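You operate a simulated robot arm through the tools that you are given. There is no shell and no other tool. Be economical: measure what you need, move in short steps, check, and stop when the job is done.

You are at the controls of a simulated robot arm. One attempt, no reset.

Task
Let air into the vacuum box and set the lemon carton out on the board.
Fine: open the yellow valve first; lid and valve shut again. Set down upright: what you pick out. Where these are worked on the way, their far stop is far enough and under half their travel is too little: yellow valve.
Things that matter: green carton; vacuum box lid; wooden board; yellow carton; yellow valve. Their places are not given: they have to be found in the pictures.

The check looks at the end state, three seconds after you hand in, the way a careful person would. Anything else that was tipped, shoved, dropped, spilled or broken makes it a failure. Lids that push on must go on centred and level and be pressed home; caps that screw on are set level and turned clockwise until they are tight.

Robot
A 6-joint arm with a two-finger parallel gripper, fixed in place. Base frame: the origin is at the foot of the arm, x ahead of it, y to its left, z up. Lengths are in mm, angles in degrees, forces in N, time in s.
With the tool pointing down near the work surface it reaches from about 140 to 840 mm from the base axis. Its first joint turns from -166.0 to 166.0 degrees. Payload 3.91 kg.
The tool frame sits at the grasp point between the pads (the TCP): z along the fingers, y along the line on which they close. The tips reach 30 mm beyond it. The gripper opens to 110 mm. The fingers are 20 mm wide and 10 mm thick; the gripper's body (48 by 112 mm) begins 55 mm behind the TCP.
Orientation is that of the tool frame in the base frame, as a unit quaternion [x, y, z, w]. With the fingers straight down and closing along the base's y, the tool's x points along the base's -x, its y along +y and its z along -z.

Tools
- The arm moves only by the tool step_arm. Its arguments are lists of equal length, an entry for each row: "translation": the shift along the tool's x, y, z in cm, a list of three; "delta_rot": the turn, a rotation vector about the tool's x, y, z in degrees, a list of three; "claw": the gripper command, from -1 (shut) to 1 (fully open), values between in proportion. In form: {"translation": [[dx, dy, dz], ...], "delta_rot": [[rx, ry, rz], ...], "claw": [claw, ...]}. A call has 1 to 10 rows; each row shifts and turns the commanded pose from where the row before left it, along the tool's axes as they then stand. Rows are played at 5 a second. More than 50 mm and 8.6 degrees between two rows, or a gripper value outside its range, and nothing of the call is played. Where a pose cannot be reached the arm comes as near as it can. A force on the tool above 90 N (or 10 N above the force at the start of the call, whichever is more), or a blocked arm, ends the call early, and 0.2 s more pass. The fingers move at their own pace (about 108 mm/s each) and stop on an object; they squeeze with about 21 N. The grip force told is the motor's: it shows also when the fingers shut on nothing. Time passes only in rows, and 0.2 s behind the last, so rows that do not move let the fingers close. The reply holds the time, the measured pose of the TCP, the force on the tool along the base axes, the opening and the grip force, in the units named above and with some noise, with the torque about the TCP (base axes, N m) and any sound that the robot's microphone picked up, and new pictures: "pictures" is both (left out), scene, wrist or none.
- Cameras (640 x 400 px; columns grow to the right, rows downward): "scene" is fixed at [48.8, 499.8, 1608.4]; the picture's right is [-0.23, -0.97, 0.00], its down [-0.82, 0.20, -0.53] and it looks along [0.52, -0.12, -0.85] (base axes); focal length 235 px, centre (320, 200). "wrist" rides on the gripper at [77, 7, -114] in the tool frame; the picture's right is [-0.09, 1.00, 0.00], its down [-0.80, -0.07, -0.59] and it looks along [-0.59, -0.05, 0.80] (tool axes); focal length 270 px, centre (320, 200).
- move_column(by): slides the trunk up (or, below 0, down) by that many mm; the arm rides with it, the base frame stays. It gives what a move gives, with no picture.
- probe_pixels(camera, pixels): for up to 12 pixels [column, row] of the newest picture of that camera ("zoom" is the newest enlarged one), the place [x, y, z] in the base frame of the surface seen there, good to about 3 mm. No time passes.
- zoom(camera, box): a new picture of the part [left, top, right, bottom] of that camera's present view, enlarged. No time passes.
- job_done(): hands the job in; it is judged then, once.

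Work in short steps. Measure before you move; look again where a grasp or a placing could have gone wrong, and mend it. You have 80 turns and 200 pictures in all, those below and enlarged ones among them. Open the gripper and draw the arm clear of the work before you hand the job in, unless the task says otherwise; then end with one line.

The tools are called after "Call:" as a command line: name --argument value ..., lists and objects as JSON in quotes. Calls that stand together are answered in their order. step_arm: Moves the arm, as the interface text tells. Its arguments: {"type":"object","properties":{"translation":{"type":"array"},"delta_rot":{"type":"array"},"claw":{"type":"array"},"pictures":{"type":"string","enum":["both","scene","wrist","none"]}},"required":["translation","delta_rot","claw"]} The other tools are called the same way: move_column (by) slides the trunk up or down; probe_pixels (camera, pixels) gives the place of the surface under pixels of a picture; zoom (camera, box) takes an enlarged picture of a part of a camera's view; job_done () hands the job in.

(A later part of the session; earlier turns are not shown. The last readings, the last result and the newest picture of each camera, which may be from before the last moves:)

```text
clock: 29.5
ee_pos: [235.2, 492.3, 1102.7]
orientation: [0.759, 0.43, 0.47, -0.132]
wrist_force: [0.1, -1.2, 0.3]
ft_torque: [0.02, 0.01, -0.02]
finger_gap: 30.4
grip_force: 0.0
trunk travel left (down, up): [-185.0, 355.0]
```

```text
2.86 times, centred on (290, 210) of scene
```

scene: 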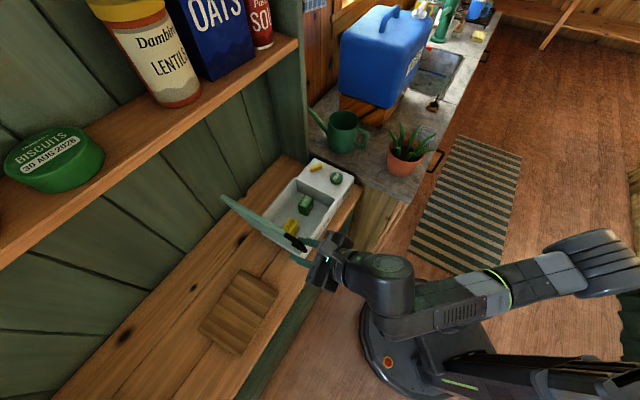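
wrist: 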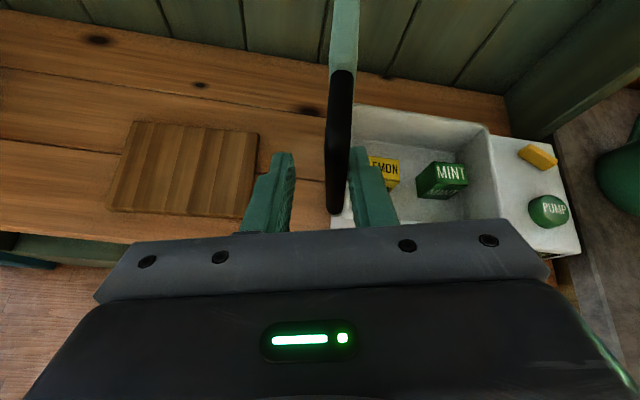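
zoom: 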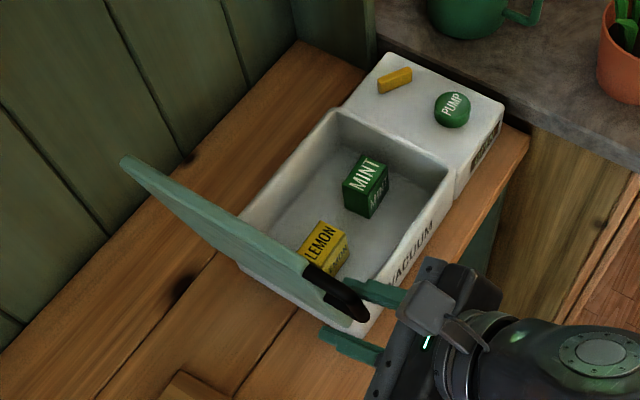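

Still free; I push further to find the stop.

Call:
step_arm --translation '[[0.3, -2.0, 0.2], [0.6, -2.0, 0.3], [0.8, -2.0, 0.3], [0, 0, 0]]' --delta_rot '[[0, 0, -6], [0, 0, -6], [0, 0, -4], [0, 0, 0]]' --claw '[-0.45, -0.45, -0.45, -0.45]'

Call:
zoom --camera "scene" --box '[220, 140, 360, 280]'

```text
clock: 30.3
ee_pos: [208.5, 518.1, 1093.1]
orientation: [0.712, 0.512, 0.476, -0.064]
wrist_force: [27.5, -62.5, -5.7]
ft_torque: [2.27, 0.67, -2.09]
finger_gap: 110.0
grip_force: 21.6
trunk travel left (down, up): [-185.0, 355.0]
stopped in row 3: the force on the tool passed its limit at 105 N (the readings are from after the stop); the commanded pose is now the measured one
```

scene: 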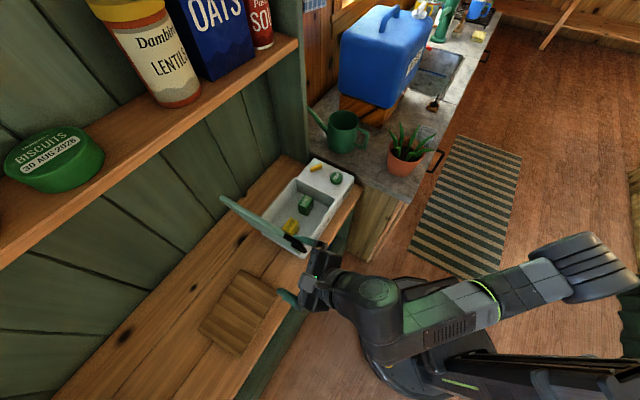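
wrist: 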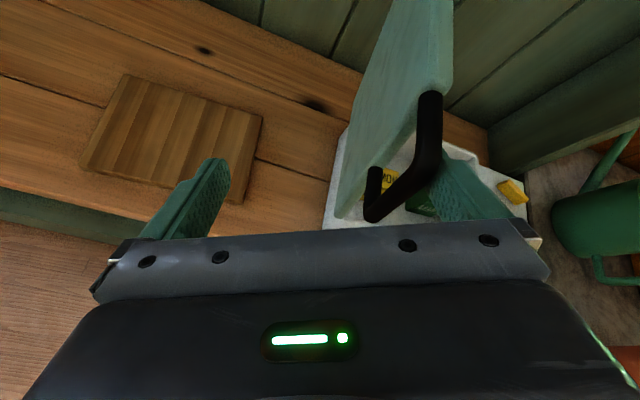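

```text
2.86 times, centred on (290, 210) of scene
```

zoom: 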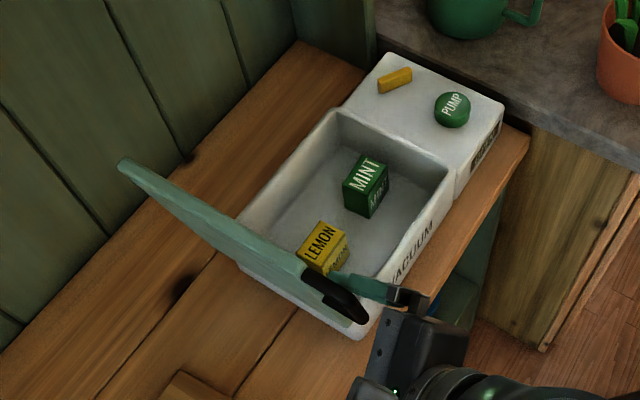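

The lid is at its stop, just past vertical. I relax the push, then back straight out along the fingers.

Call:
step_arm --translation '[[0, 1.0, 0], [0, 1.0, 0], [0, 0, 0], [0, 0, -2.5], [0, 0, -3], [0, 0, -3]]' --delta_rot '[[0, 0, 0], [0, 0, 0], [0, 0, 0], [0, 0, 0], [0, 0, 0], [0, 0, 0]]' --claw '[0.2, 0.2, 0.2, 0.2, 0.2, 0.2]'

Call:
zoom --camera "scene" --box '[220, 140, 360, 280]'

```text
clock: 31.7
ee_pos: [165.8, 470.3, 1144.6]
orientation: [0.707, 0.519, 0.477, -0.066]
wrist_force: [-0.2, 0.6, 0.5]
ft_torque: [0.02, -0.02, 0.01]
finger_gap: 66.2
grip_force: 0.0
trunk travel left (down, up): [-185.0, 355.0]
```

scene: 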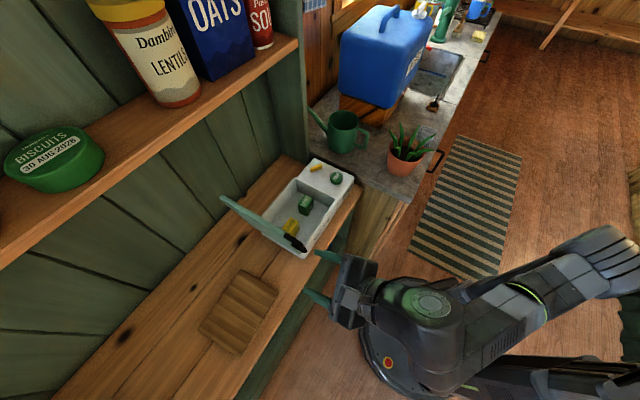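
wrist: 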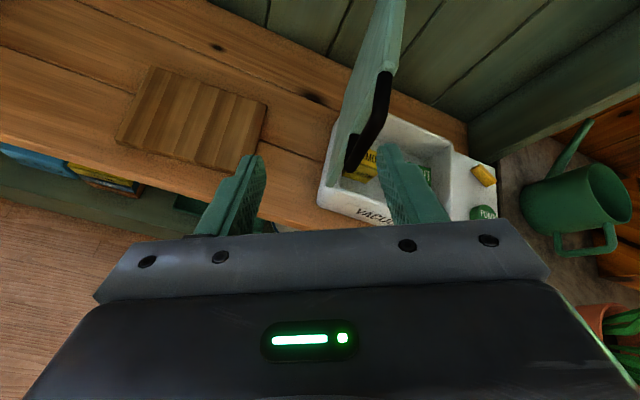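

```text
2.86 times, centred on (290, 210) of scene
```

zoom: 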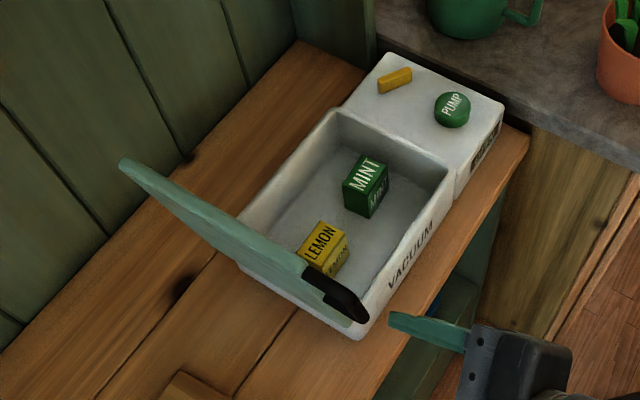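

The lid stays open. I measure the cartons, the box's inner walls and the lid.

Call:
probe_pixels --camera "zoom" --pixels '[[319, 221], [347, 236], [327, 263], [300, 250], [347, 250], [280, 220], [330, 280], [352, 310], [122, 162], [300, 265], [367, 155], [380, 180]]'

Call:
zoom --camera "scene" --box '[270, 190, 330, 250]'

```text
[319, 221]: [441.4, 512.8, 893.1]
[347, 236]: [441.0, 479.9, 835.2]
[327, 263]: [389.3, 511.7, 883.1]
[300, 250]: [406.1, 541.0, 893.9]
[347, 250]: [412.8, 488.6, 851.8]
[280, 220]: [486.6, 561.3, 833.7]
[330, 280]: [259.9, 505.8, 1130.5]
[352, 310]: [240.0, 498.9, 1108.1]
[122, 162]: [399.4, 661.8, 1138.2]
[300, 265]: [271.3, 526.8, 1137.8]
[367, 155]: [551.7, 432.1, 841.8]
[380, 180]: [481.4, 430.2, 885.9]
```

```text
6.67 times, centred on (300, 220) of scene
```

zoom: 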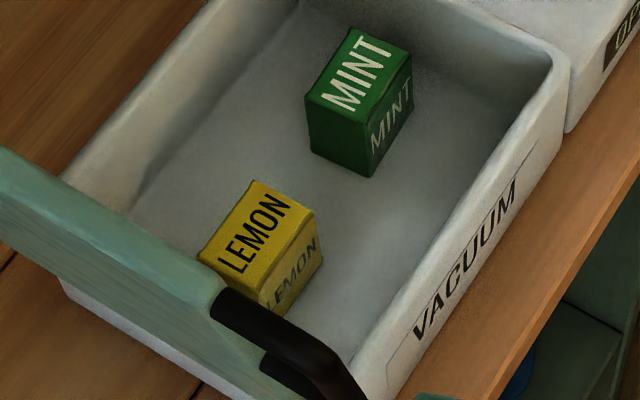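

Call:
probe_pixels --camera "zoom" --pixels '[[255, 185], [310, 212], [235, 272], [205, 253], [257, 230], [318, 265], [275, 305], [357, 35], [408, 55], [308, 95], [370, 112], [372, 172]]'

Call:
probe_pixels --camera "scene" --pixels '[[241, 271], [277, 293], [238, 353], [201, 329], [255, 262], [265, 270], [270, 280], [222, 300]]'

```text
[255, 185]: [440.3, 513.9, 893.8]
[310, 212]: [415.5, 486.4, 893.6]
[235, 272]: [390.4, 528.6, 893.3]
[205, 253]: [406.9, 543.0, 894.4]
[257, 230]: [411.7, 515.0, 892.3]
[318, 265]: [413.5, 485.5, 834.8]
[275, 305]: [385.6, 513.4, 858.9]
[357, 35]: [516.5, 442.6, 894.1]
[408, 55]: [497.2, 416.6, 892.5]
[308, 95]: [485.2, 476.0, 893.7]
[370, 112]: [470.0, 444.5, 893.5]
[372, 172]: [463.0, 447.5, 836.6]
```

```text
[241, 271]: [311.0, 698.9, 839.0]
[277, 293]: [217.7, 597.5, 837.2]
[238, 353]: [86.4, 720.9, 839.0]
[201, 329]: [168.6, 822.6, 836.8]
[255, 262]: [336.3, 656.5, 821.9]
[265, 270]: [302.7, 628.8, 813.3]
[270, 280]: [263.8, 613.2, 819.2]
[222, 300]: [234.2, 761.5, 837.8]
```

The lemon carton's top centre is (411.5,514.5), top z 894, 37 mm across along the (0.7,0.7) line. I swing in front of the box and undo the roll and tilt to get fingers down, closing along that line with the camera on the pump side.

Call:
step_arm --translation '[[-1.66, 3.14, 0], [-1.66, 3.14, 0], [-1.66, 3.14, 0], [-1.66, 3.14, 0], [0, 0, 0], [0, 0, 0], [0, 0, 0], [0, 0, 0], [0, 0, 0], [0, 0, 0]]' --delta_rot '[[0, 0, 0], [0, 0, 0], [0, 0, 0], [0, 0, 0], [0, 0, 8.4], [0, 0, 8.4], [0, 0, 8.4], [0, 0, 8.4], [0, 0, 8.4], [0, 0, 8.4]]' --claw '[0.2, 0.2, 0.2, 0.2, 0.2, 0.2, 0.2, 0.2, 0.2, 0.2]' --pictures "none"

Call:
step_arm --translation '[[0, 0, 0], [0, 0, 0], [0, 0, 0], [0, 0, 0], [0, 0, 0], [0, 0, 0], [0, 0, 0], [0, 0, 0]]' --delta_rot '[[0, 0, 8.4], [0, 0, 8.4], [0, 0, 8.4], [0, 0, 8.4], [0, 0, 8.4], [0, 0, 8.4], [0, 0, 8.4], [0, 0, 8.4]]' --claw '[0.2, 0.2, 0.2, 0.2, 0.2, 0.2, 0.2, 0.2]' --pictures "none"

Call:
step_arm --translation '[[0, 0, 0], [0, 0, 0], [0, 0, 0], [0, 0, 0], [0, 0, 0], [0, 0, 0], [0, 0, 0], [0, 0, 0]]' --delta_rot '[[-7.3, 0, 0], [-7.3, 0, 0], [-7.3, 0, 0], [-7.3, 0, 0], [-7.3, 0, 0], [-7.3, 0, 0], [-7.3, 0, 0], [-7.3, 0, 0]]' --claw '[0.2, 0.2, 0.2, 0.2, 0.2, 0.2, 0.2, 0.2]'

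```text
clock: 33.9
ee_pos: [263.8, 368.6, 1143.5]
orientation: [0.86, 0.168, 0.403, -0.262]
wrist_force: [-0.2, 0.2, -0.4]
ft_torque: [0.01, -0.02, 0.01]
finger_gap: 66.0
grip_force: 0.0
trunk travel left (down, up): [-185.0, 355.0]
```

```text
clock: 35.7
ee_pos: [264.5, 369.1, 1143.8]
orientation: [0.809, -0.337, 0.19, -0.442]
wrist_force: [-0.3, -0.7, 0.1]
ft_torque: [0.02, -0.01, -0.01]
finger_gap: 65.9
grip_force: 0.0
trunk travel left (down, up): [-185.0, 355.0]
```

```text
clock: 37.5
ee_pos: [262.6, 362.6, 1097.1]
orientation: [0.922, -0.388, 0.003, 0.005]
wrist_force: [0.2, -0.1, 0.1]
ft_torque: [0.02, 0.01, 0.0]
finger_gap: 66.0
grip_force: 0.0
out of reach, approached as far as the arm can: row 7, 8
trunk travel left (down, up): [-185.0, 355.0]
```

scene: 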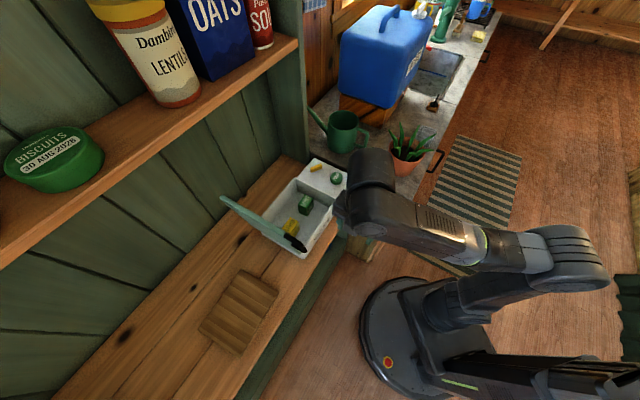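
wrist: 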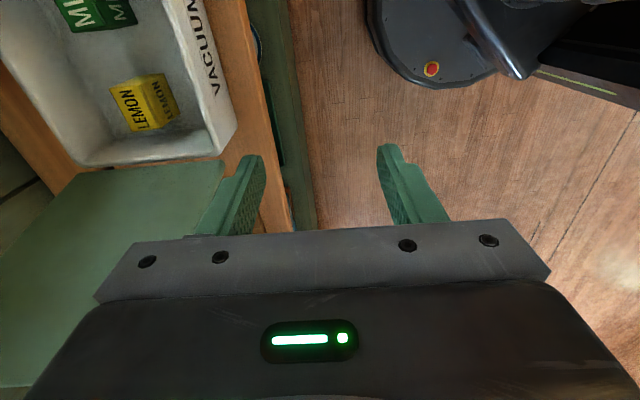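

I lower to travel height 977 (tips above the rim) and move in over the lemon carton.

Call:
step_arm --translation '[[0, 0, 4], [0, 0, 4], [0, 0, 4], [-0.04, -4.26, 0], [-0.04, -4.26, 0], [-0.04, -4.26, 0], [-0.04, -4.26, 0], [-0.04, -4.26, 0], [0, 0, 0]]' --delta_rot '[[0, 0, 0], [0, 0, 0], [0, 0, 0], [0, 0, 0], [0, 0, 0], [0, 0, 0], [0, 0, 0], [0, 0, 0], [0, 0, 0]]' --claw '[0.2, 0.2, 0.2, 0.2, 0.2, 0.2, 0.2, 0.2, 0.2]'

Call:
zoom --camera "scene" --box '[220, 130, 380, 270]'

```text
clock: 39.5
ee_pos: [412.1, 510.6, 974.6]
orientation: [0.922, -0.387, 0.002, 0.011]
wrist_force: [0.4, 0.2, -1.0]
ft_torque: [0.01, 0.01, 0.0]
finger_gap: 66.1
grip_force: 0.2
trunk travel left (down, up): [-185.0, 355.0]
```

scene: 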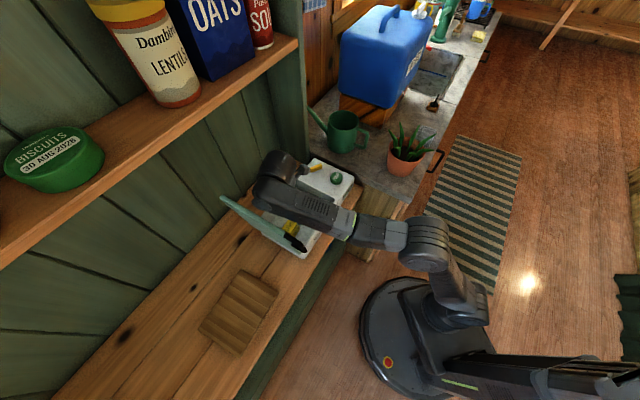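
wrist: 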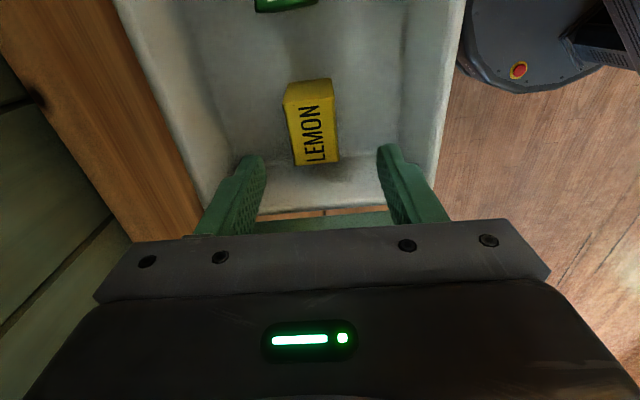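

```text
2.86 times, centred on (300, 200) of scene
```

zoom: 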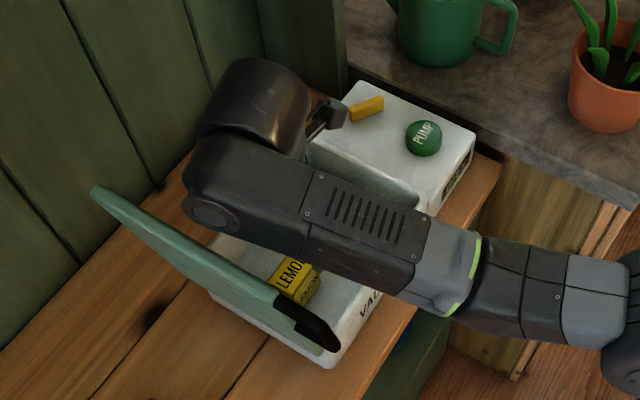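

Lined up. A small level correction and 4 mm shift, then descend to z≈878 and close.

Call:
step_arm --translation '[[-0.32, -0.23, 0], [0, 0, 3], [0, 0, 3], [0, 0, 2], [0, 0, 1.6], [0, 0, 0]]' --delta_rot '[[1.08, -0.69, -0.54], [0, 0, 0], [0, 0, 0], [0, 0, 0], [0, 0, 0], [0, 0, 0]]' --claw '[0.2, 0.2, 0.2, 0.2, 0.2, 0.2]'

```text
clock: 40.9
ee_pos: [412.9, 512.5, 881.1]
orientation: [0.923, -0.385, 0.0, -0.004]
wrist_force: [0.4, -0.6, 0.5]
ft_torque: [0.02, -0.02, 0.03]
finger_gap: 65.8
grip_force: 0.1
trunk travel left (down, up): [-185.0, 355.0]
```

scene: 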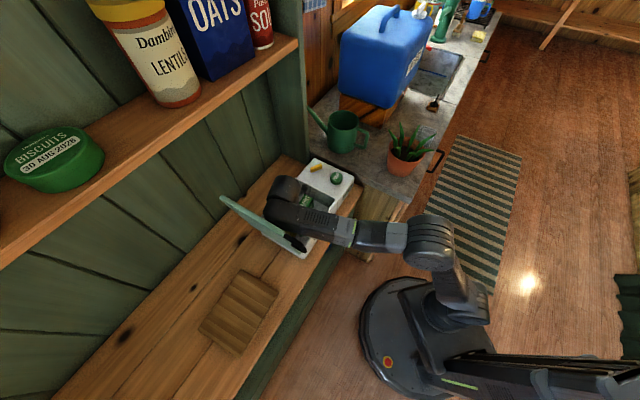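
wrist: 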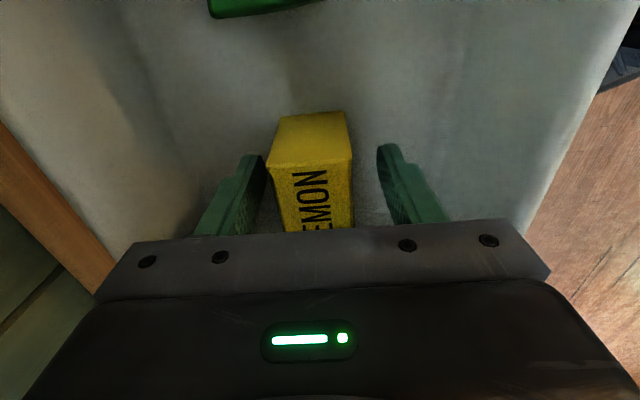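

The carton is between the fingers, about 3 mm toward the left one. I shift slightly, close, then lift straight up.

Call:
step_arm --translation '[[0, -0.25, 0], [0, 0, 0], [0, 0, 0], [0, 0, 0], [0, 0, -1]]' --delta_rot '[[0, 0, 0], [0, 0, 0], [0, 0, 0], [0, 0, 0], [0, 0, 0]]' --claw '[0.2, -1, -1, -1, -1]' --pictures "wrist"

```text
clock: 42.1
ee_pos: [416.8, 514.4, 884.5]
orientation: [0.923, -0.384, -0.001, 0.002]
wrist_force: [-0.1, -0.1, -0.1]
ft_torque: [-0.03, 0.02, 0.0]
finger_gap: 39.4
grip_force: 20.6
trunk travel left (down, up): [-185.0, 355.0]
```

wrist: 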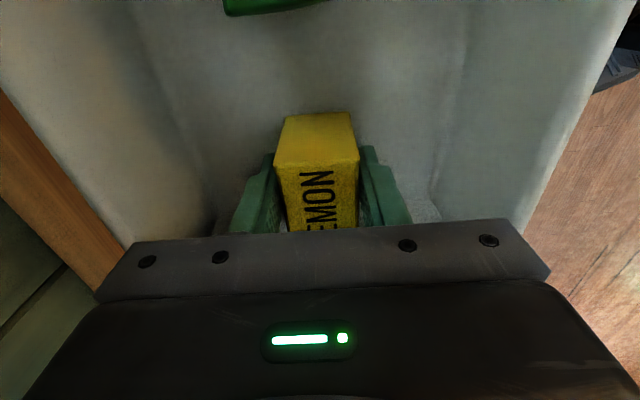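

Gripped (gap 39.4). I lift clear of the rim, then carry it out the front of the box, around the open lid.

Call:
step_arm --translation '[[0, 0, -3], [0, 0, -3], [0, 0, -3.3], [0, 4.3, 0], [0, 4.3, 0], [0, 4.3, 0], [0, 4.3, 0], [0, 4.3, 0], [0, 4.3, 0]]' --delta_rot '[[0, 0, 0], [0, 0, 0], [0, 0, 0], [0, 0, 0], [0, 0, 0], [0, 0, 0], [0, 0, 0], [0, 0, 0], [0, 0, 0]]' --claw '[-1, -1, -1, -1, -1, -1, -1, -1, -1]'

```text
clock: 44.1
ee_pos: [230.6, 333.4, 980.8]
orientation: [0.924, -0.382, 0.0, -0.001]
wrist_force: [1.0, 0.6, -0.3]
ft_torque: [0.01, 0.03, -0.02]
finger_gap: 39.4
grip_force: 21.0
trunk travel left (down, up): [-185.0, 355.0]
```

scene: 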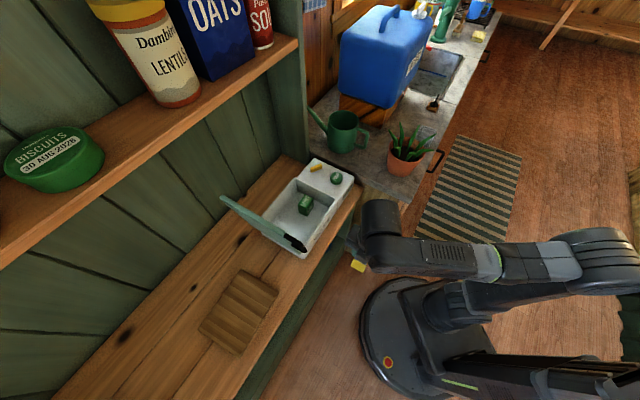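
wrist: 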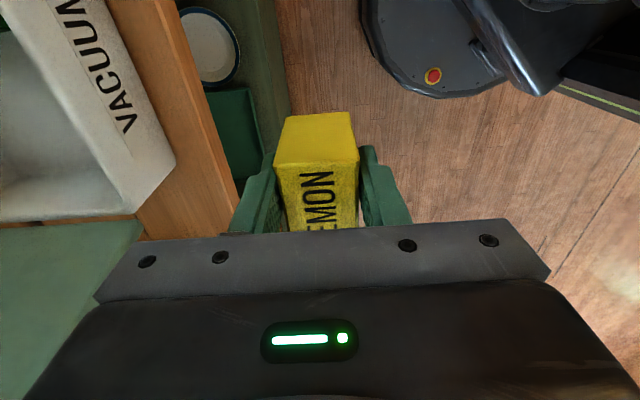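

Carton held well. Now I move sideways past the lid, then in over the board (centre about (196,710)).

Call:
step_arm --translation '[[-4.15, 0, 0], [-4.15, 0, 0], [-4.15, 0, 0], [-4.15, 0, 0], [-4.15, 0, 0], [-4.15, 0, 0], [-4.15, 0, 0]]' --delta_rot '[[0, 0, 0], [0, 0, 0], [0, 0, 0], [0, 0, 0], [0, 0, 0], [0, 0, 0], [0, 0, 0]]' --claw '[-1, -1, -1, -1, -1, -1, -1]' --pictures "scene"

Call:
step_arm --translation '[[0, -4.02, 0], [0, -4.02, 0], [0, -4.02, 0], [0, -4.02, 0], [0, -4.02, 0], [0, -4.02, 0]]' --delta_rot '[[0, 0, 0], [0, 0, 0], [0, 0, 0], [0, 0, 0], [0, 0, 0], [0, 0, 0]]' --claw '[-1, -1, -1, -1, -1, -1]'

```text
clock: 45.7
ee_pos: [24.4, 539.0, 978.6]
orientation: [0.924, -0.383, 0.001, -0.001]
wrist_force: [0.6, -0.9, -0.1]
ft_torque: [0.01, -0.01, 0.0]
finger_gap: 39.6
grip_force: 21.0
trunk travel left (down, up): [-185.0, 355.0]
```

scene: 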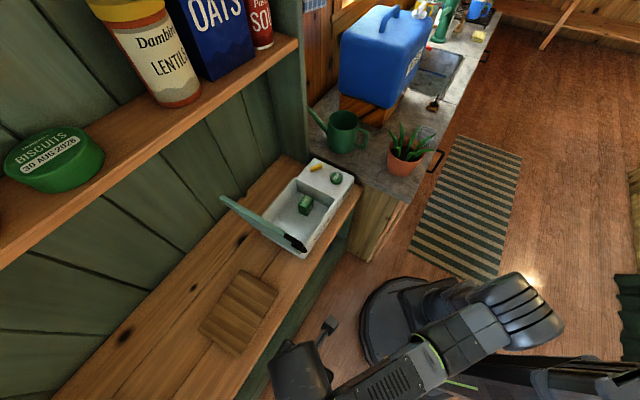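

```text
clock: 47.1
ee_pos: [159.4, 661.3, 968.4]
orientation: [0.924, -0.383, 0.0, -0.003]
wrist_force: [0.1, -0.3, 0.0]
ft_torque: [-0.01, 0.02, 0.01]
finger_gap: 39.5
grip_force: 20.7
out of reach, approached as far as the arm can: row 5, 6
trunk travel left (down, up): [-185.0, 355.0]
```

scene: 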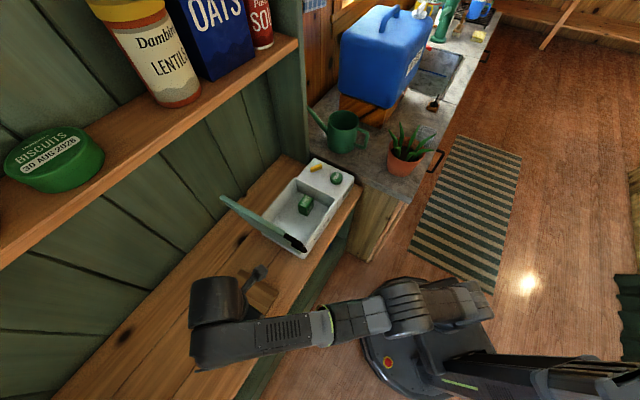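
wrist: 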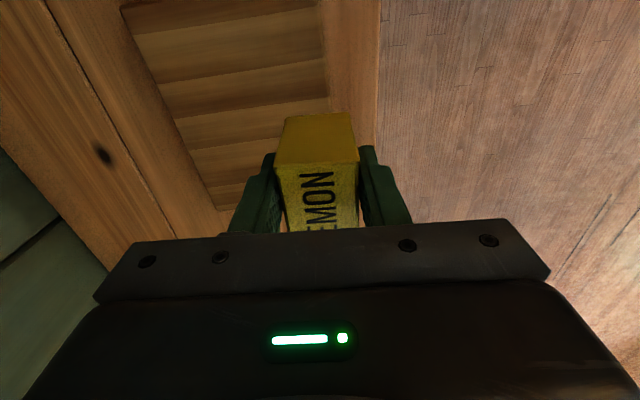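

Reach is limited at this height, so I lower 45 mm first and then continue to the board centre.

Call:
step_arm --translation '[[0, 0, 2.5], [0, 0, 2], [-0.4, -3, 0], [-0.4, -3, 0], [0, 0, 0]]' --delta_rot '[[0, 0, 0], [0, 0, 0], [0, 0, 0], [0, 0, 0], [0, 0, 0]]' --claw '[-1, -1, -1, -1, -1]'

```text
clock: 48.3
ee_pos: [192.8, 695.2, 918.4]
orientation: [0.924, -0.383, 0.0, -0.003]
wrist_force: [0.6, 0.1, -1.2]
ft_torque: [-0.02, 0.0, 0.03]
finger_gap: 39.7
grip_force: 21.1
out of reach, approached as far as the arm can: row 4
trunk travel left (down, up): [-185.0, 355.0]
```

scene: 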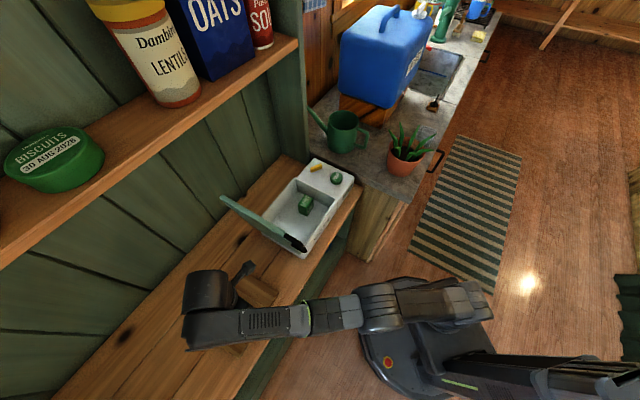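
wrist: 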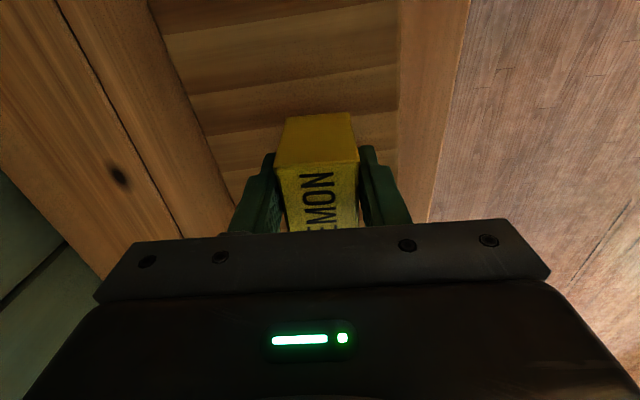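

At (193,695), well inside the board. I lower 2.6 cm and then in 2 mm steps to feel contact.

Call:
step_arm --translation '[[0, 0, 1.3], [0, 0, 1.3], [0, 0, 0.2], [0, 0, 0.2]]' --delta_rot '[[0, 0, 0], [0, 0, 0], [0, 0, 0], [0, 0, 0]]' --claw '[-1, -1, -1, -1]' --pictures "wrist"

```text
clock: 49.3
ee_pos: [192.3, 695.0, 888.8]
orientation: [0.924, -0.383, 0.001, -0.001]
wrist_force: [-0.2, 0.8, -0.7]
ft_torque: [0.03, -0.01, 0.04]
finger_gap: 39.6
grip_force: 20.6
trunk travel left (down, up): [-185.0, 355.0]
```

wrist: 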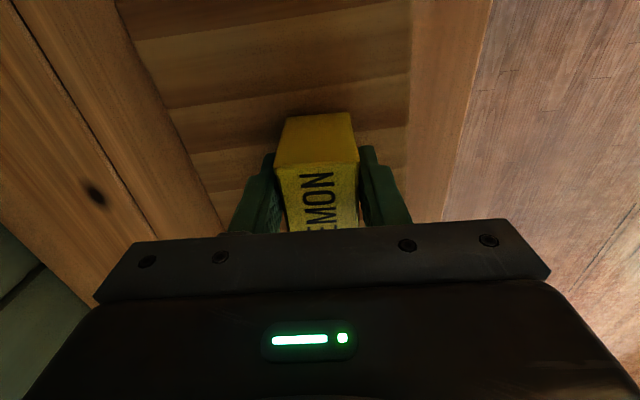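

No contact yet; I continue in 1.5 mm steps.

Call:
step_arm --translation '[[0, 0, 0.15], [0, 0, 0.15], [0, 0, 0]]' --delta_rot '[[0, 0, 0], [0, 0, 0], [0, 0, 0]]' --claw '[-1, -1, -1]' --pictures "none"

Call:
step_arm --translation '[[0, 0, 0.1], [0, 0, 0.1], [0, 0, 0]]' --delta_rot '[[0, 0, 0], [0, 0, 0], [0, 0, 0]]' --claw '[-1, -1, -1]' --pictures "none"

```text
clock: 50.1
ee_pos: [192.1, 695.0, 885.7]
orientation: [0.924, -0.382, 0.001, -0.001]
wrist_force: [0.1, -0.2, -0.4]
ft_torque: [0.02, -0.01, 0.0]
finger_gap: 39.3
grip_force: 20.8
trunk travel left (down, up): [-185.0, 355.0]
```

```text
clock: 50.9
ee_pos: [192.5, 694.9, 884.2]
orientation: [0.924, -0.383, 0.001, -0.002]
wrist_force: [0.0, 1.5, 4.6]
ft_torque: [0.08, 0.18, -0.02]
finger_gap: 39.7
grip_force: 21.3
trunk travel left (down, up): [-185.0, 355.0]
```

Contact (4.6 N up) at z 884. I open gently to about 60 mm, rise, and look.

Call:
step_arm --translation '[[0, 0, 0], [0, 0, 0], [0, 0, -3], [0, 0, -3], [0, 2.5, -1], [0, 4, 0], [0, 4, 0], [0, 4, 0]]' --delta_rot '[[0, 0, 0], [0, 0, 0], [0, 0, 0], [0, 0, 0], [0, 0, 0], [0, 0, 0], [0, 0, 0], [0, 0, 0]]' --claw '[-0.1, 0.1, 0.1, 0.1, 0.1, 0.1, 0.1, 0.1]'

Call:
zoom --camera "scene" --box '[180, 190, 340, 360]'

```text
clock: 52.7
ee_pos: [88.8, 592.8, 938.1]
orientation: [0.924, -0.383, 0.0, -0.001]
wrist_force: [1.4, -0.3, -0.2]
ft_torque: [-0.06, 0.02, -0.01]
finger_gap: 60.3
grip_force: 0.0
out of reach, approached as far as the arm can: row 4
trunk travel left (down, up): [-185.0, 355.0]
```

scene: 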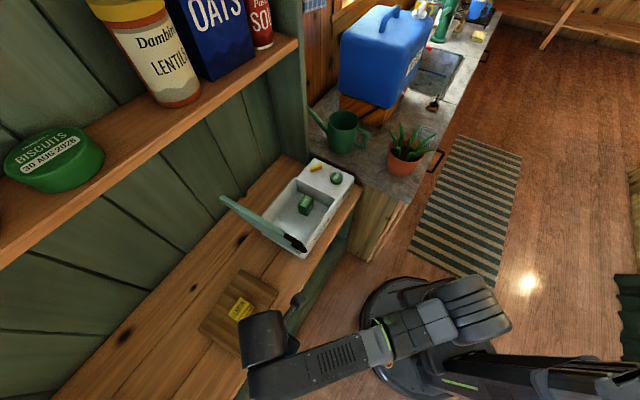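
wrist: 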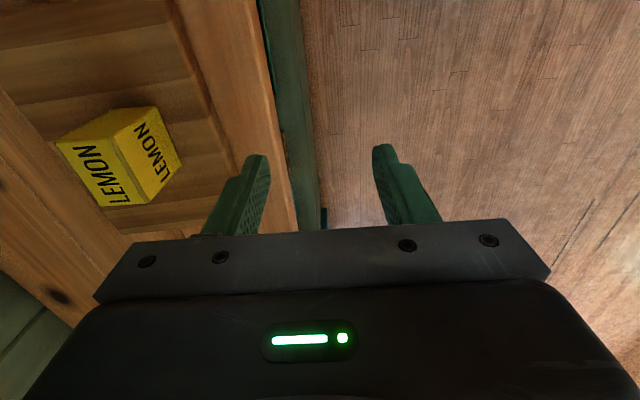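

```text
2.35 times, centred on (260, 275) of scene
```

zoom: 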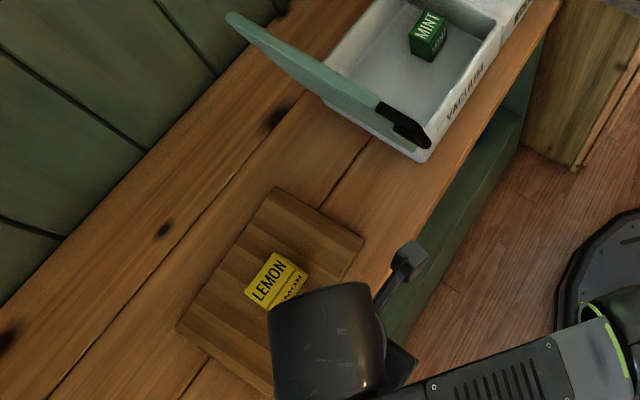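

The lemon carton stands upright on the board. Now I go back in front of the open lid to cage the handle bar again, and re-tilt.

Call:
step_arm --translation '[[0, 3.1, 0], [0, 3.1, 0], [4.45, 0, 0], [4.45, 0, 0], [4.45, 0, 0], [4.45, 0, 0], [0, 0, -3.8], [0, 0, -3.8], [0, 0, -3.8], [0, 0, -3.8]]' --delta_rot '[[0, 0, 0], [0, 0, 0], [0, 0, 0], [0, 0, 0], [0, 0, 0], [0, 0, 0], [0, 0, 0], [0, 0, 0], [0, 0, 0], [0, 0, 0]]' --claw '[-0.45, -0.45, -0.45, -0.45, -0.45, -0.45, -0.45, -0.45, -0.45, -0.45]' --pictures "none"

Call:
step_arm --translation '[[0, 0, 0], [0, 0, 0], [0, 0, 0], [0, 0, 0], [0, 0, 0], [0, 0, 0], [0, 0, 0], [0, 0, 0]]' --delta_rot '[[7.3, 0, 0], [7.3, 0, 0], [7.3, 0, 0], [7.3, 0, 0], [7.3, 0, 0], [7.3, 0, 0], [7.3, 0, 0], [7.3, 0, 0]]' --claw '[-0.45, -0.45, -0.45, -0.45, -0.45, -0.45, -0.45, -0.45]' --pictures "none"

Call:
step_arm --translation '[[0, 0, 0], [0, 0, 0], [0, 0, 0], [0, 0, 0], [0, 0, 0], [0, 0, 0], [0, 0, 0]]' --delta_rot '[[0, 0, -8], [0, 0, -8], [0, 0, -8], [0, 0, -8], [0, 0, -8], [0, 0, -8], [0, 0, -8]]' --claw '[-0.45, -0.45, -0.45, -0.45, -0.45, -0.45, -0.45]' --pictures "none"

Call:
step_arm --translation '[[0, 0, 0], [0, 0, 0], [0, 0, 0], [0, 0, 0], [0, 0, 0], [0, 0, 0]]' --delta_rot '[[0, 0, -8], [0, 0, -8], [0, 0, -8], [0, 0, -8], [0, 0, -8], [0, 0, -8]]' --claw '[-0.45, -0.45, -0.45, -0.45, -0.45, -0.45]'

```text
clock: 54.9
ee_pos: [170.9, 420.9, 1091.6]
orientation: [0.924, -0.383, 0.002, -0.001]
wrist_force: [-0.1, 0.6, 0.5]
ft_torque: [-0.03, -0.01, -0.01]
finger_gap: 30.3
grip_force: 0.1
trunk travel left (down, up): [-185.0, 355.0]
```

```text
clock: 56.7
ee_pos: [171.2, 421.8, 1089.9]
orientation: [0.805, -0.334, 0.188, -0.452]
wrist_force: [-0.3, -0.1, 0.2]
ft_torque: [0.0, 0.04, -0.03]
finger_gap: 30.3
grip_force: 0.0
trunk travel left (down, up): [-185.0, 355.0]
```

```text
clock: 58.3
ee_pos: [170.7, 421.5, 1090.0]
orientation: [0.868, 0.085, 0.377, -0.311]
wrist_force: [0.0, 0.9, -0.7]
ft_torque: [-0.02, 0.0, -0.01]
finger_gap: 30.3
grip_force: 0.0
trunk travel left (down, up): [-185.0, 355.0]
```

```text
clock: 59.7
ee_pos: [172.2, 421.7, 1090.4]
orientation: [0.759, 0.43, 0.471, -0.13]
wrist_force: [0.6, 0.2, -0.6]
ft_torque: [0.0, 0.01, 0.01]
finger_gap: 30.6
grip_force: 0.0
trunk travel left (down, up): [-185.0, 355.0]
```

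scene: 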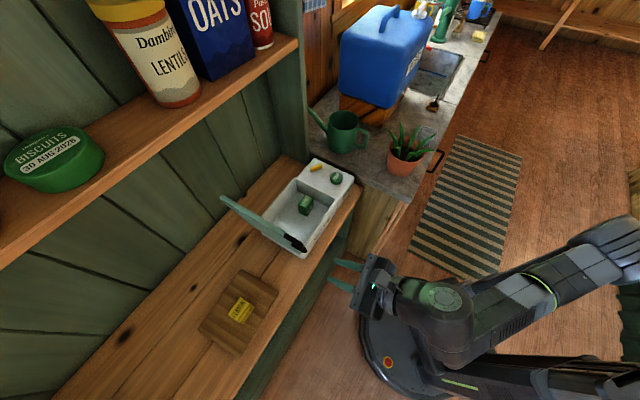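
wrist: 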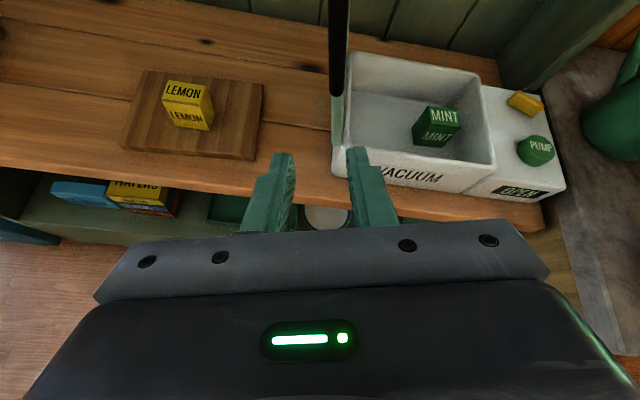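

I probe the bar in both views.

Call:
probe_pixels --camera "wrist" --pixels '[[338, 20], [338, 50], [337, 90], [332, 60], [344, 60], [339, 115]]'

Call:
zoom --camera "scene" --box '[270, 210, 320, 260]'

```text
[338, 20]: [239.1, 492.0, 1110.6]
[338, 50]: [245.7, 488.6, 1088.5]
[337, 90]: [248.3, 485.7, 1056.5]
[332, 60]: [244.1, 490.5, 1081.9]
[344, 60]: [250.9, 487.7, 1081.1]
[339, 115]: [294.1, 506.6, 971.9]
```

```text
8.00 times, centred on (295, 235) of scene
```

zoom: 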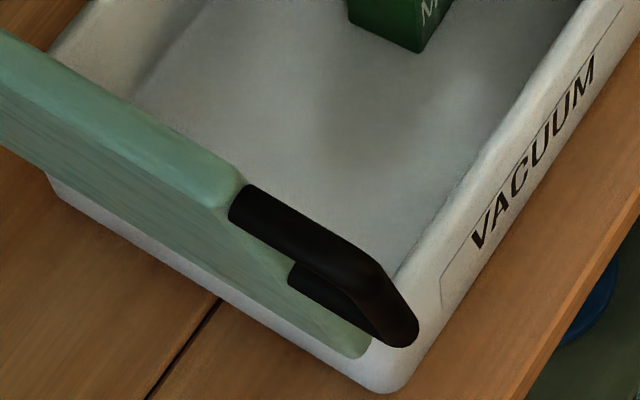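

Bar middle is near (246,488,1086) with the TCP below its line. I raise 61 mm and advance along the fingers so the bar enters the cage.

Call:
step_arm --translation '[[2.48, 0.82, -1.59], [2.48, 0.82, -1.59], [0, 0, 3], [0, 0, 3], [0, 0, 0]]' --delta_rot '[[0, 0, 0], [0, 0, 0], [0, 0, 0], [0, 0, 0], [0, 0, 0]]' --claw '[-0.3, -0.3, -0.3, -0.3, -0.3]'

```text
clock: 60.9
ee_pos: [210.1, 455.4, 1120.9]
orientation: [0.759, 0.43, 0.471, -0.131]
wrist_force: [-0.3, 0.4, 0.4]
ft_torque: [-0.04, 0.02, -0.01]
finger_gap: 38.2
grip_force: 0.0
trunk travel left (down, up): [-185.0, 355.0]
```

scene: 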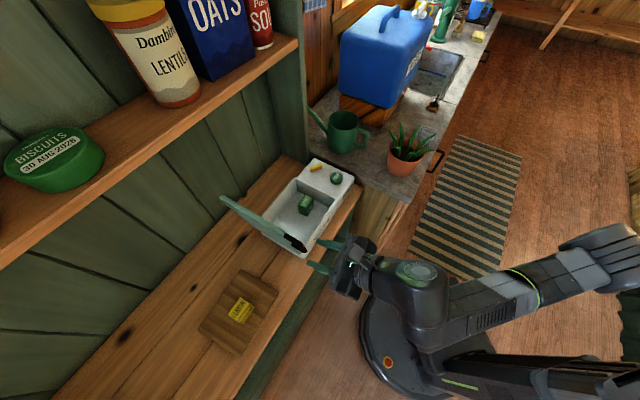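
wrist: 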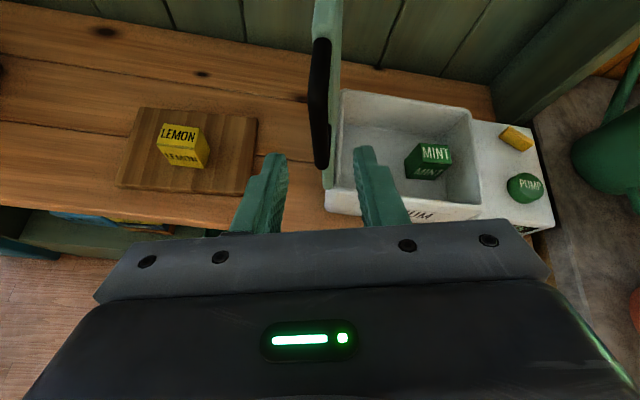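

The bar (column 320) is centred between the fingers. Advance 4.5 cm.

Call:
step_arm --translation '[[0, 0, 2.3], [0, 0, 2.2], [0, 0, 0]]' --delta_rot '[[0, 0, 0], [0, 0, 0], [0, 0, 0]]' --claw '[-0.3, -0.3, -0.35]' --pictures "wrist"

Call:
zoom --camera "scene" --box '[260, 190, 360, 290]'

```text
clock: 61.7
ee_pos: [237.3, 481.5, 1096.7]
orientation: [0.759, 0.43, 0.471, -0.13]
wrist_force: [0.9, -0.8, -0.6]
ft_torque: [-0.02, -0.03, -0.01]
finger_gap: 35.8
grip_force: 0.1
trunk travel left (down, up): [-185.0, 355.0]
```

wrist: 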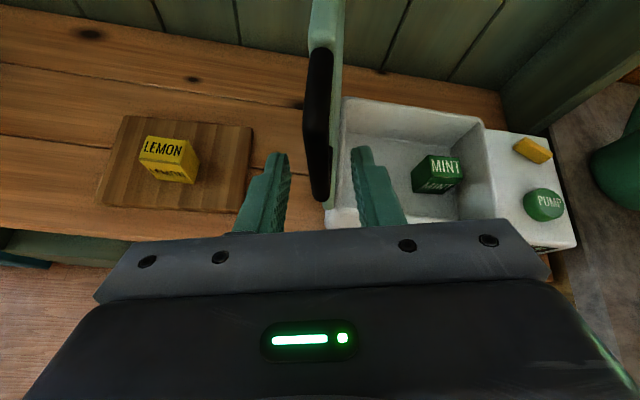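

```text
4.00 times, centred on (310, 240) of scene
```

zoom: 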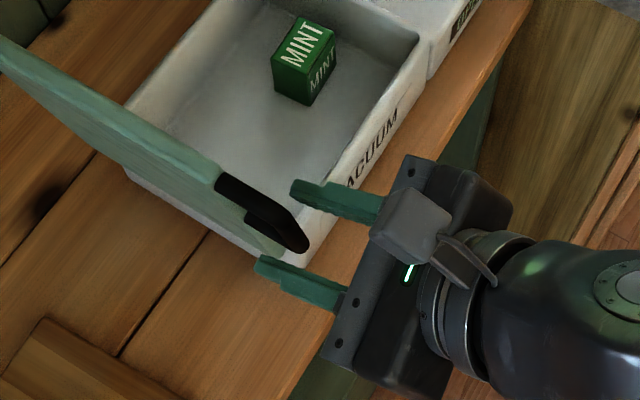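

In the cage. I seat 6 mm deeper, then swing the lid back along the arc to about 75°.

Call:
step_arm --translation '[[0, 0, 0.6], [-0.3, 1.97, -0.12], [-0.05, 1.99, -0.12], [-0.26, 2.28, 0.16], [0.08, 2.29, 0.16], [0, 0, 0]]' --delta_rot '[[0, 0, 0], [0, 0, 7], [0, 0, 7], [0, 0, 8.5], [0, 0, 8.5], [0, 0, 0]]' --claw '[-0.4, -0.4, -0.4, -0.4, -0.4, -0.4]' --pictures "wrist"

Call:
zoom --camera "scene" --box '[230, 140, 370, 280]'

```text
clock: 63.1
ee_pos: [301.6, 424.5, 1091.1]
orientation: [0.846, 0.211, 0.419, -0.252]
wrist_force: [-0.1, 0.2, 0.1]
ft_torque: [0.0, -0.03, 0.01]
finger_gap: 32.8
grip_force: 0.1
trunk travel left (down, up): [-185.0, 355.0]
```

wrist: 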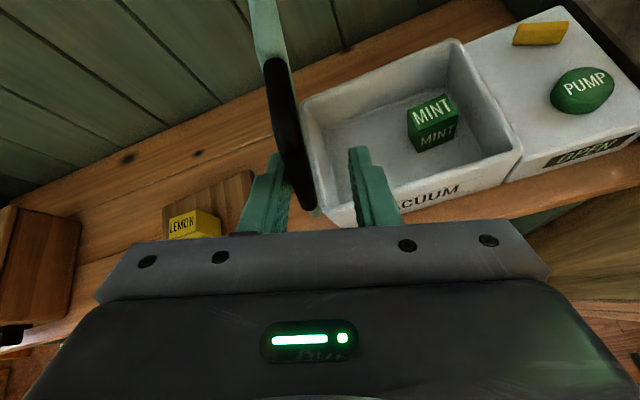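

```text
2.86 times, centred on (300, 210) of scene
```

zoom: 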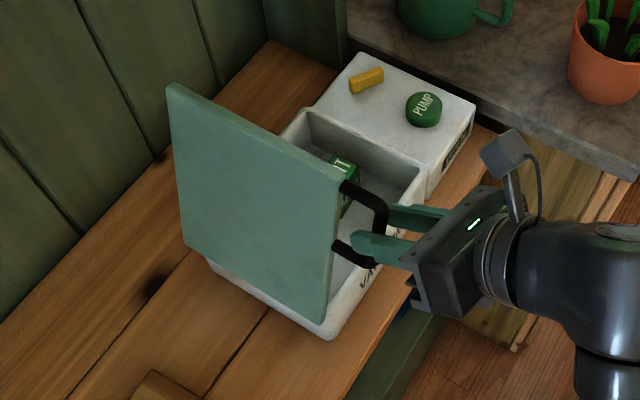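

Good. Continue closing to about 30°.

Call:
step_arm --translation '[[-0.1, 2.25, 0.46], [0.23, 2.24, 0.46], [0.03, 2.18, 0.73], [0.33, 2.15, 0.73], [0.06, 2.1, 0.95], [0.32, 2.07, 0.95], [0, 0, 0]]' --delta_rot '[[0, 0, 8.4], [0, 0, 8.5], [0, 0, 8], [0, 0, 7.7], [0, 0, 7.2], [0, 0, 7.2], [0, 0, 0]]' --claw '[-0.4, -0.4, -0.4, -0.4, -0.4, -0.4, -0.4]' --pictures "wrist"

Call:
zoom --camera "scene" --box '[250, 130, 390, 270]'

```text
clock: 64.7
ee_pos: [378.4, 349.3, 1010.8]
orientation: [0.86, -0.145, 0.284, -0.398]
wrist_force: [0.5, 0.2, -0.1]
ft_torque: [-0.04, 0.03, -0.04]
finger_gap: 33.0
grip_force: 0.0
trunk travel left (down, up): [-185.0, 355.0]
```

wrist: 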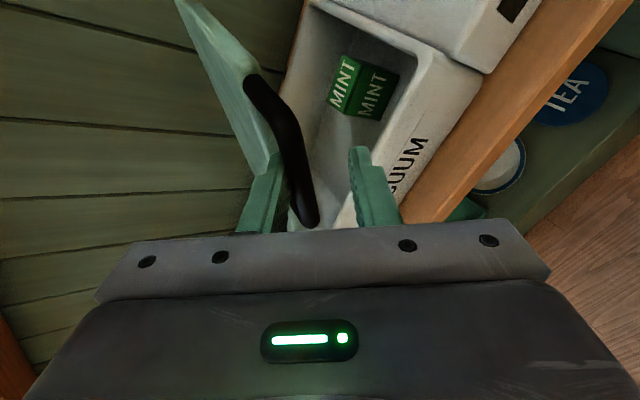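

```text
2.86 times, centred on (320, 200) of scene
```

zoom: 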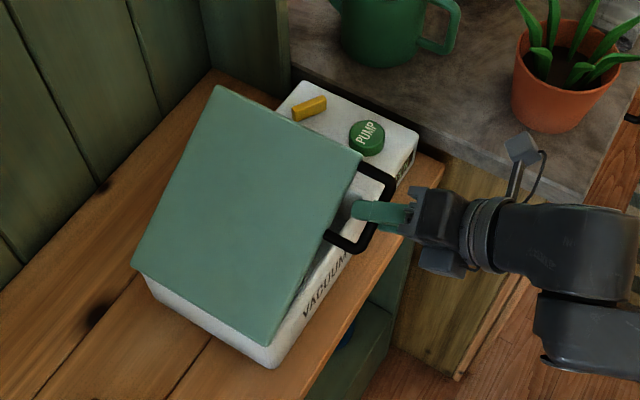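

The hinge holds by friction; the upper finger pushes the bar. I continue down to the closed level.

Call:
step_arm --translation '[[0, 2.02, 1.1], [0.23, 2.0, 1.1], [-0.14, 1.97, 1.19], [0.08, 1.97, 1.19], [0, 0, 0]]' --delta_rot '[[0, 0, 6.6], [0, 0, 6.6], [0, 0, 6.4], [0, 0, 6.4], [0, 0, 0]]' --claw '[-0.4, -0.4, -0.4, -0.4, -0.4]' --pictures "wrist"

Call:
zoom --camera "scene" --box '[250, 140, 390, 280]'

```text
clock: 65.9
ee_pos: [393.1, 331.9, 920.5]
orientation: [0.807, -0.334, 0.187, -0.45]
wrist_force: [-0.7, -0.1, 0.4]
ft_torque: [0.03, 0.0, -0.02]
finger_gap: 33.3
grip_force: 0.1
trunk travel left (down, up): [-185.0, 355.0]
```

wrist: 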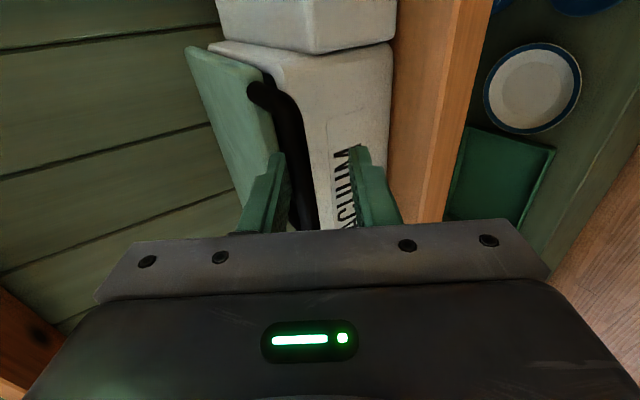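

```text
2.86 times, centred on (320, 210) of scene
```

zoom: 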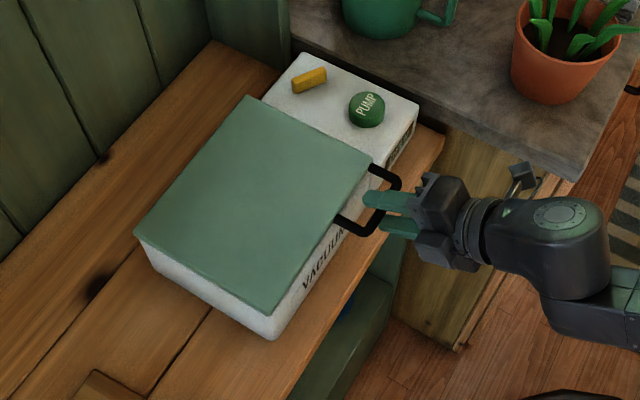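

Still a few degrees up. I press down in 4 mm steps until contact force appears.

Call:
step_arm --translation '[[0, 0.34, 0.21], [0, 0.34, 0.21], [0, 0.34, 0.21], [0, 0, 0]]' --delta_rot '[[0, 0, 0], [0, 0, 0], [0, 0, 0], [0, 0, 0]]' --claw '[-0.4, -0.4, -0.4, -0.4]' --pictures "none"

Call:
zoom --camera "scene" --box '[250, 165, 362, 265]'

Call:
probe_pixels --camera "zoom" --pixels '[[445, 128], [305, 333], [120, 226], [278, 45], [290, 200]]'

```text
clock: 66.9
ee_pos: [392.8, 331.9, 917.6]
orientation: [0.806, -0.335, 0.187, -0.45]
wrist_force: [0.0, 0.3, 0.5]
ft_torque: [-0.01, 0.0, -0.03]
finger_gap: 32.8
grip_force: 0.0
out of reach, approached as far as the arm can: row 2, 3
trunk travel left (down, up): [-185.0, 355.0]
```

```text
4.00 times, centred on (306, 215) of scene
```

zoom: 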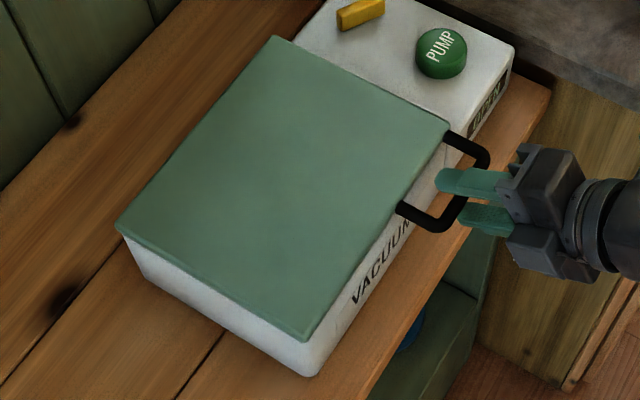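

```text
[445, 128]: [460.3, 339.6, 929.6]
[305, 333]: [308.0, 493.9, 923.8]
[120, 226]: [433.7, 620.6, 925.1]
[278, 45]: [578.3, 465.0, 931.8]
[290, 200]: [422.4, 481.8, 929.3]
```

The lid is within about 5 mm of shut, and the arm is at its tilt/reach limit. I back out along the fingers, then return to fingers-down to press the lid from above.

Call:
step_arm --translation '[[0, 0, -2.5], [0, 0, -2.5], [0, 0, -3.5], [0, 0, -3.5], [0, 0, 0]]' --delta_rot '[[0, 0, 0], [0, 0, 0], [0, 0, 0], [0, 0, 0], [0, 0, 0]]' --claw '[-0.4, -0.4, -0.4, -0.4, -0.4]' --pictures "none"

Call:
step_arm --translation '[[0, -0.5, 0], [0, -1, 0], [0, -1, 0], [0, -1, 0], [0, -1, 0], [0, -1, 0], [0, -1, 0], [0, -1, 0]]' --delta_rot '[[-7.3, 0, 0], [-7.3, 0, 0], [-7.3, 0, 0], [-7.3, 0, 0], [-7.3, 0, 0], [-7.3, 0, 0], [-7.3, 0, 0], [-7.5, 0, 0]]' --claw '[-1, -1, -1, -1, -1, -1, -1, -1]'

```text
clock: 68.1
ee_pos: [322.3, 265.7, 972.7]
orientation: [0.813, -0.333, 0.178, -0.444]
wrist_force: [-0.3, -0.3, -0.5]
ft_torque: [-0.01, 0.0, -0.02]
finger_gap: 33.1
grip_force: 0.1
trunk travel left (down, up): [-185.0, 355.0]
```

```text
clock: 69.9
ee_pos: [404.9, 194.8, 999.4]
orientation: [0.923, -0.357, -0.077, -0.116]
wrist_force: [-0.7, -0.3, -0.2]
ft_torque: [0.04, -0.02, -0.03]
finger_gap: 0.2
grip_force: 21.4
out of reach, approached as far as the arm can: row 3, 4, 5, 6, 7, 8
trunk travel left (down, up): [-185.0, 355.0]
```

scene: 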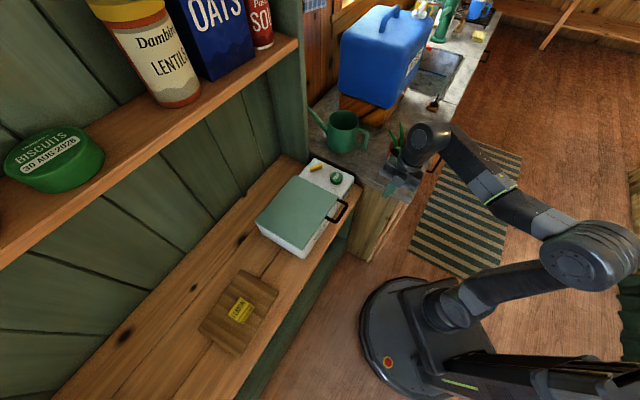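
wrist: 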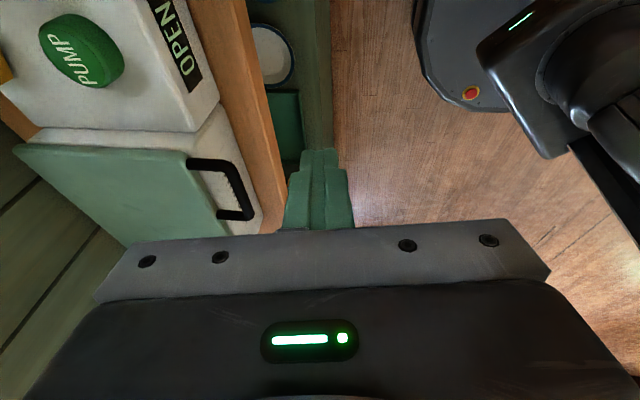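

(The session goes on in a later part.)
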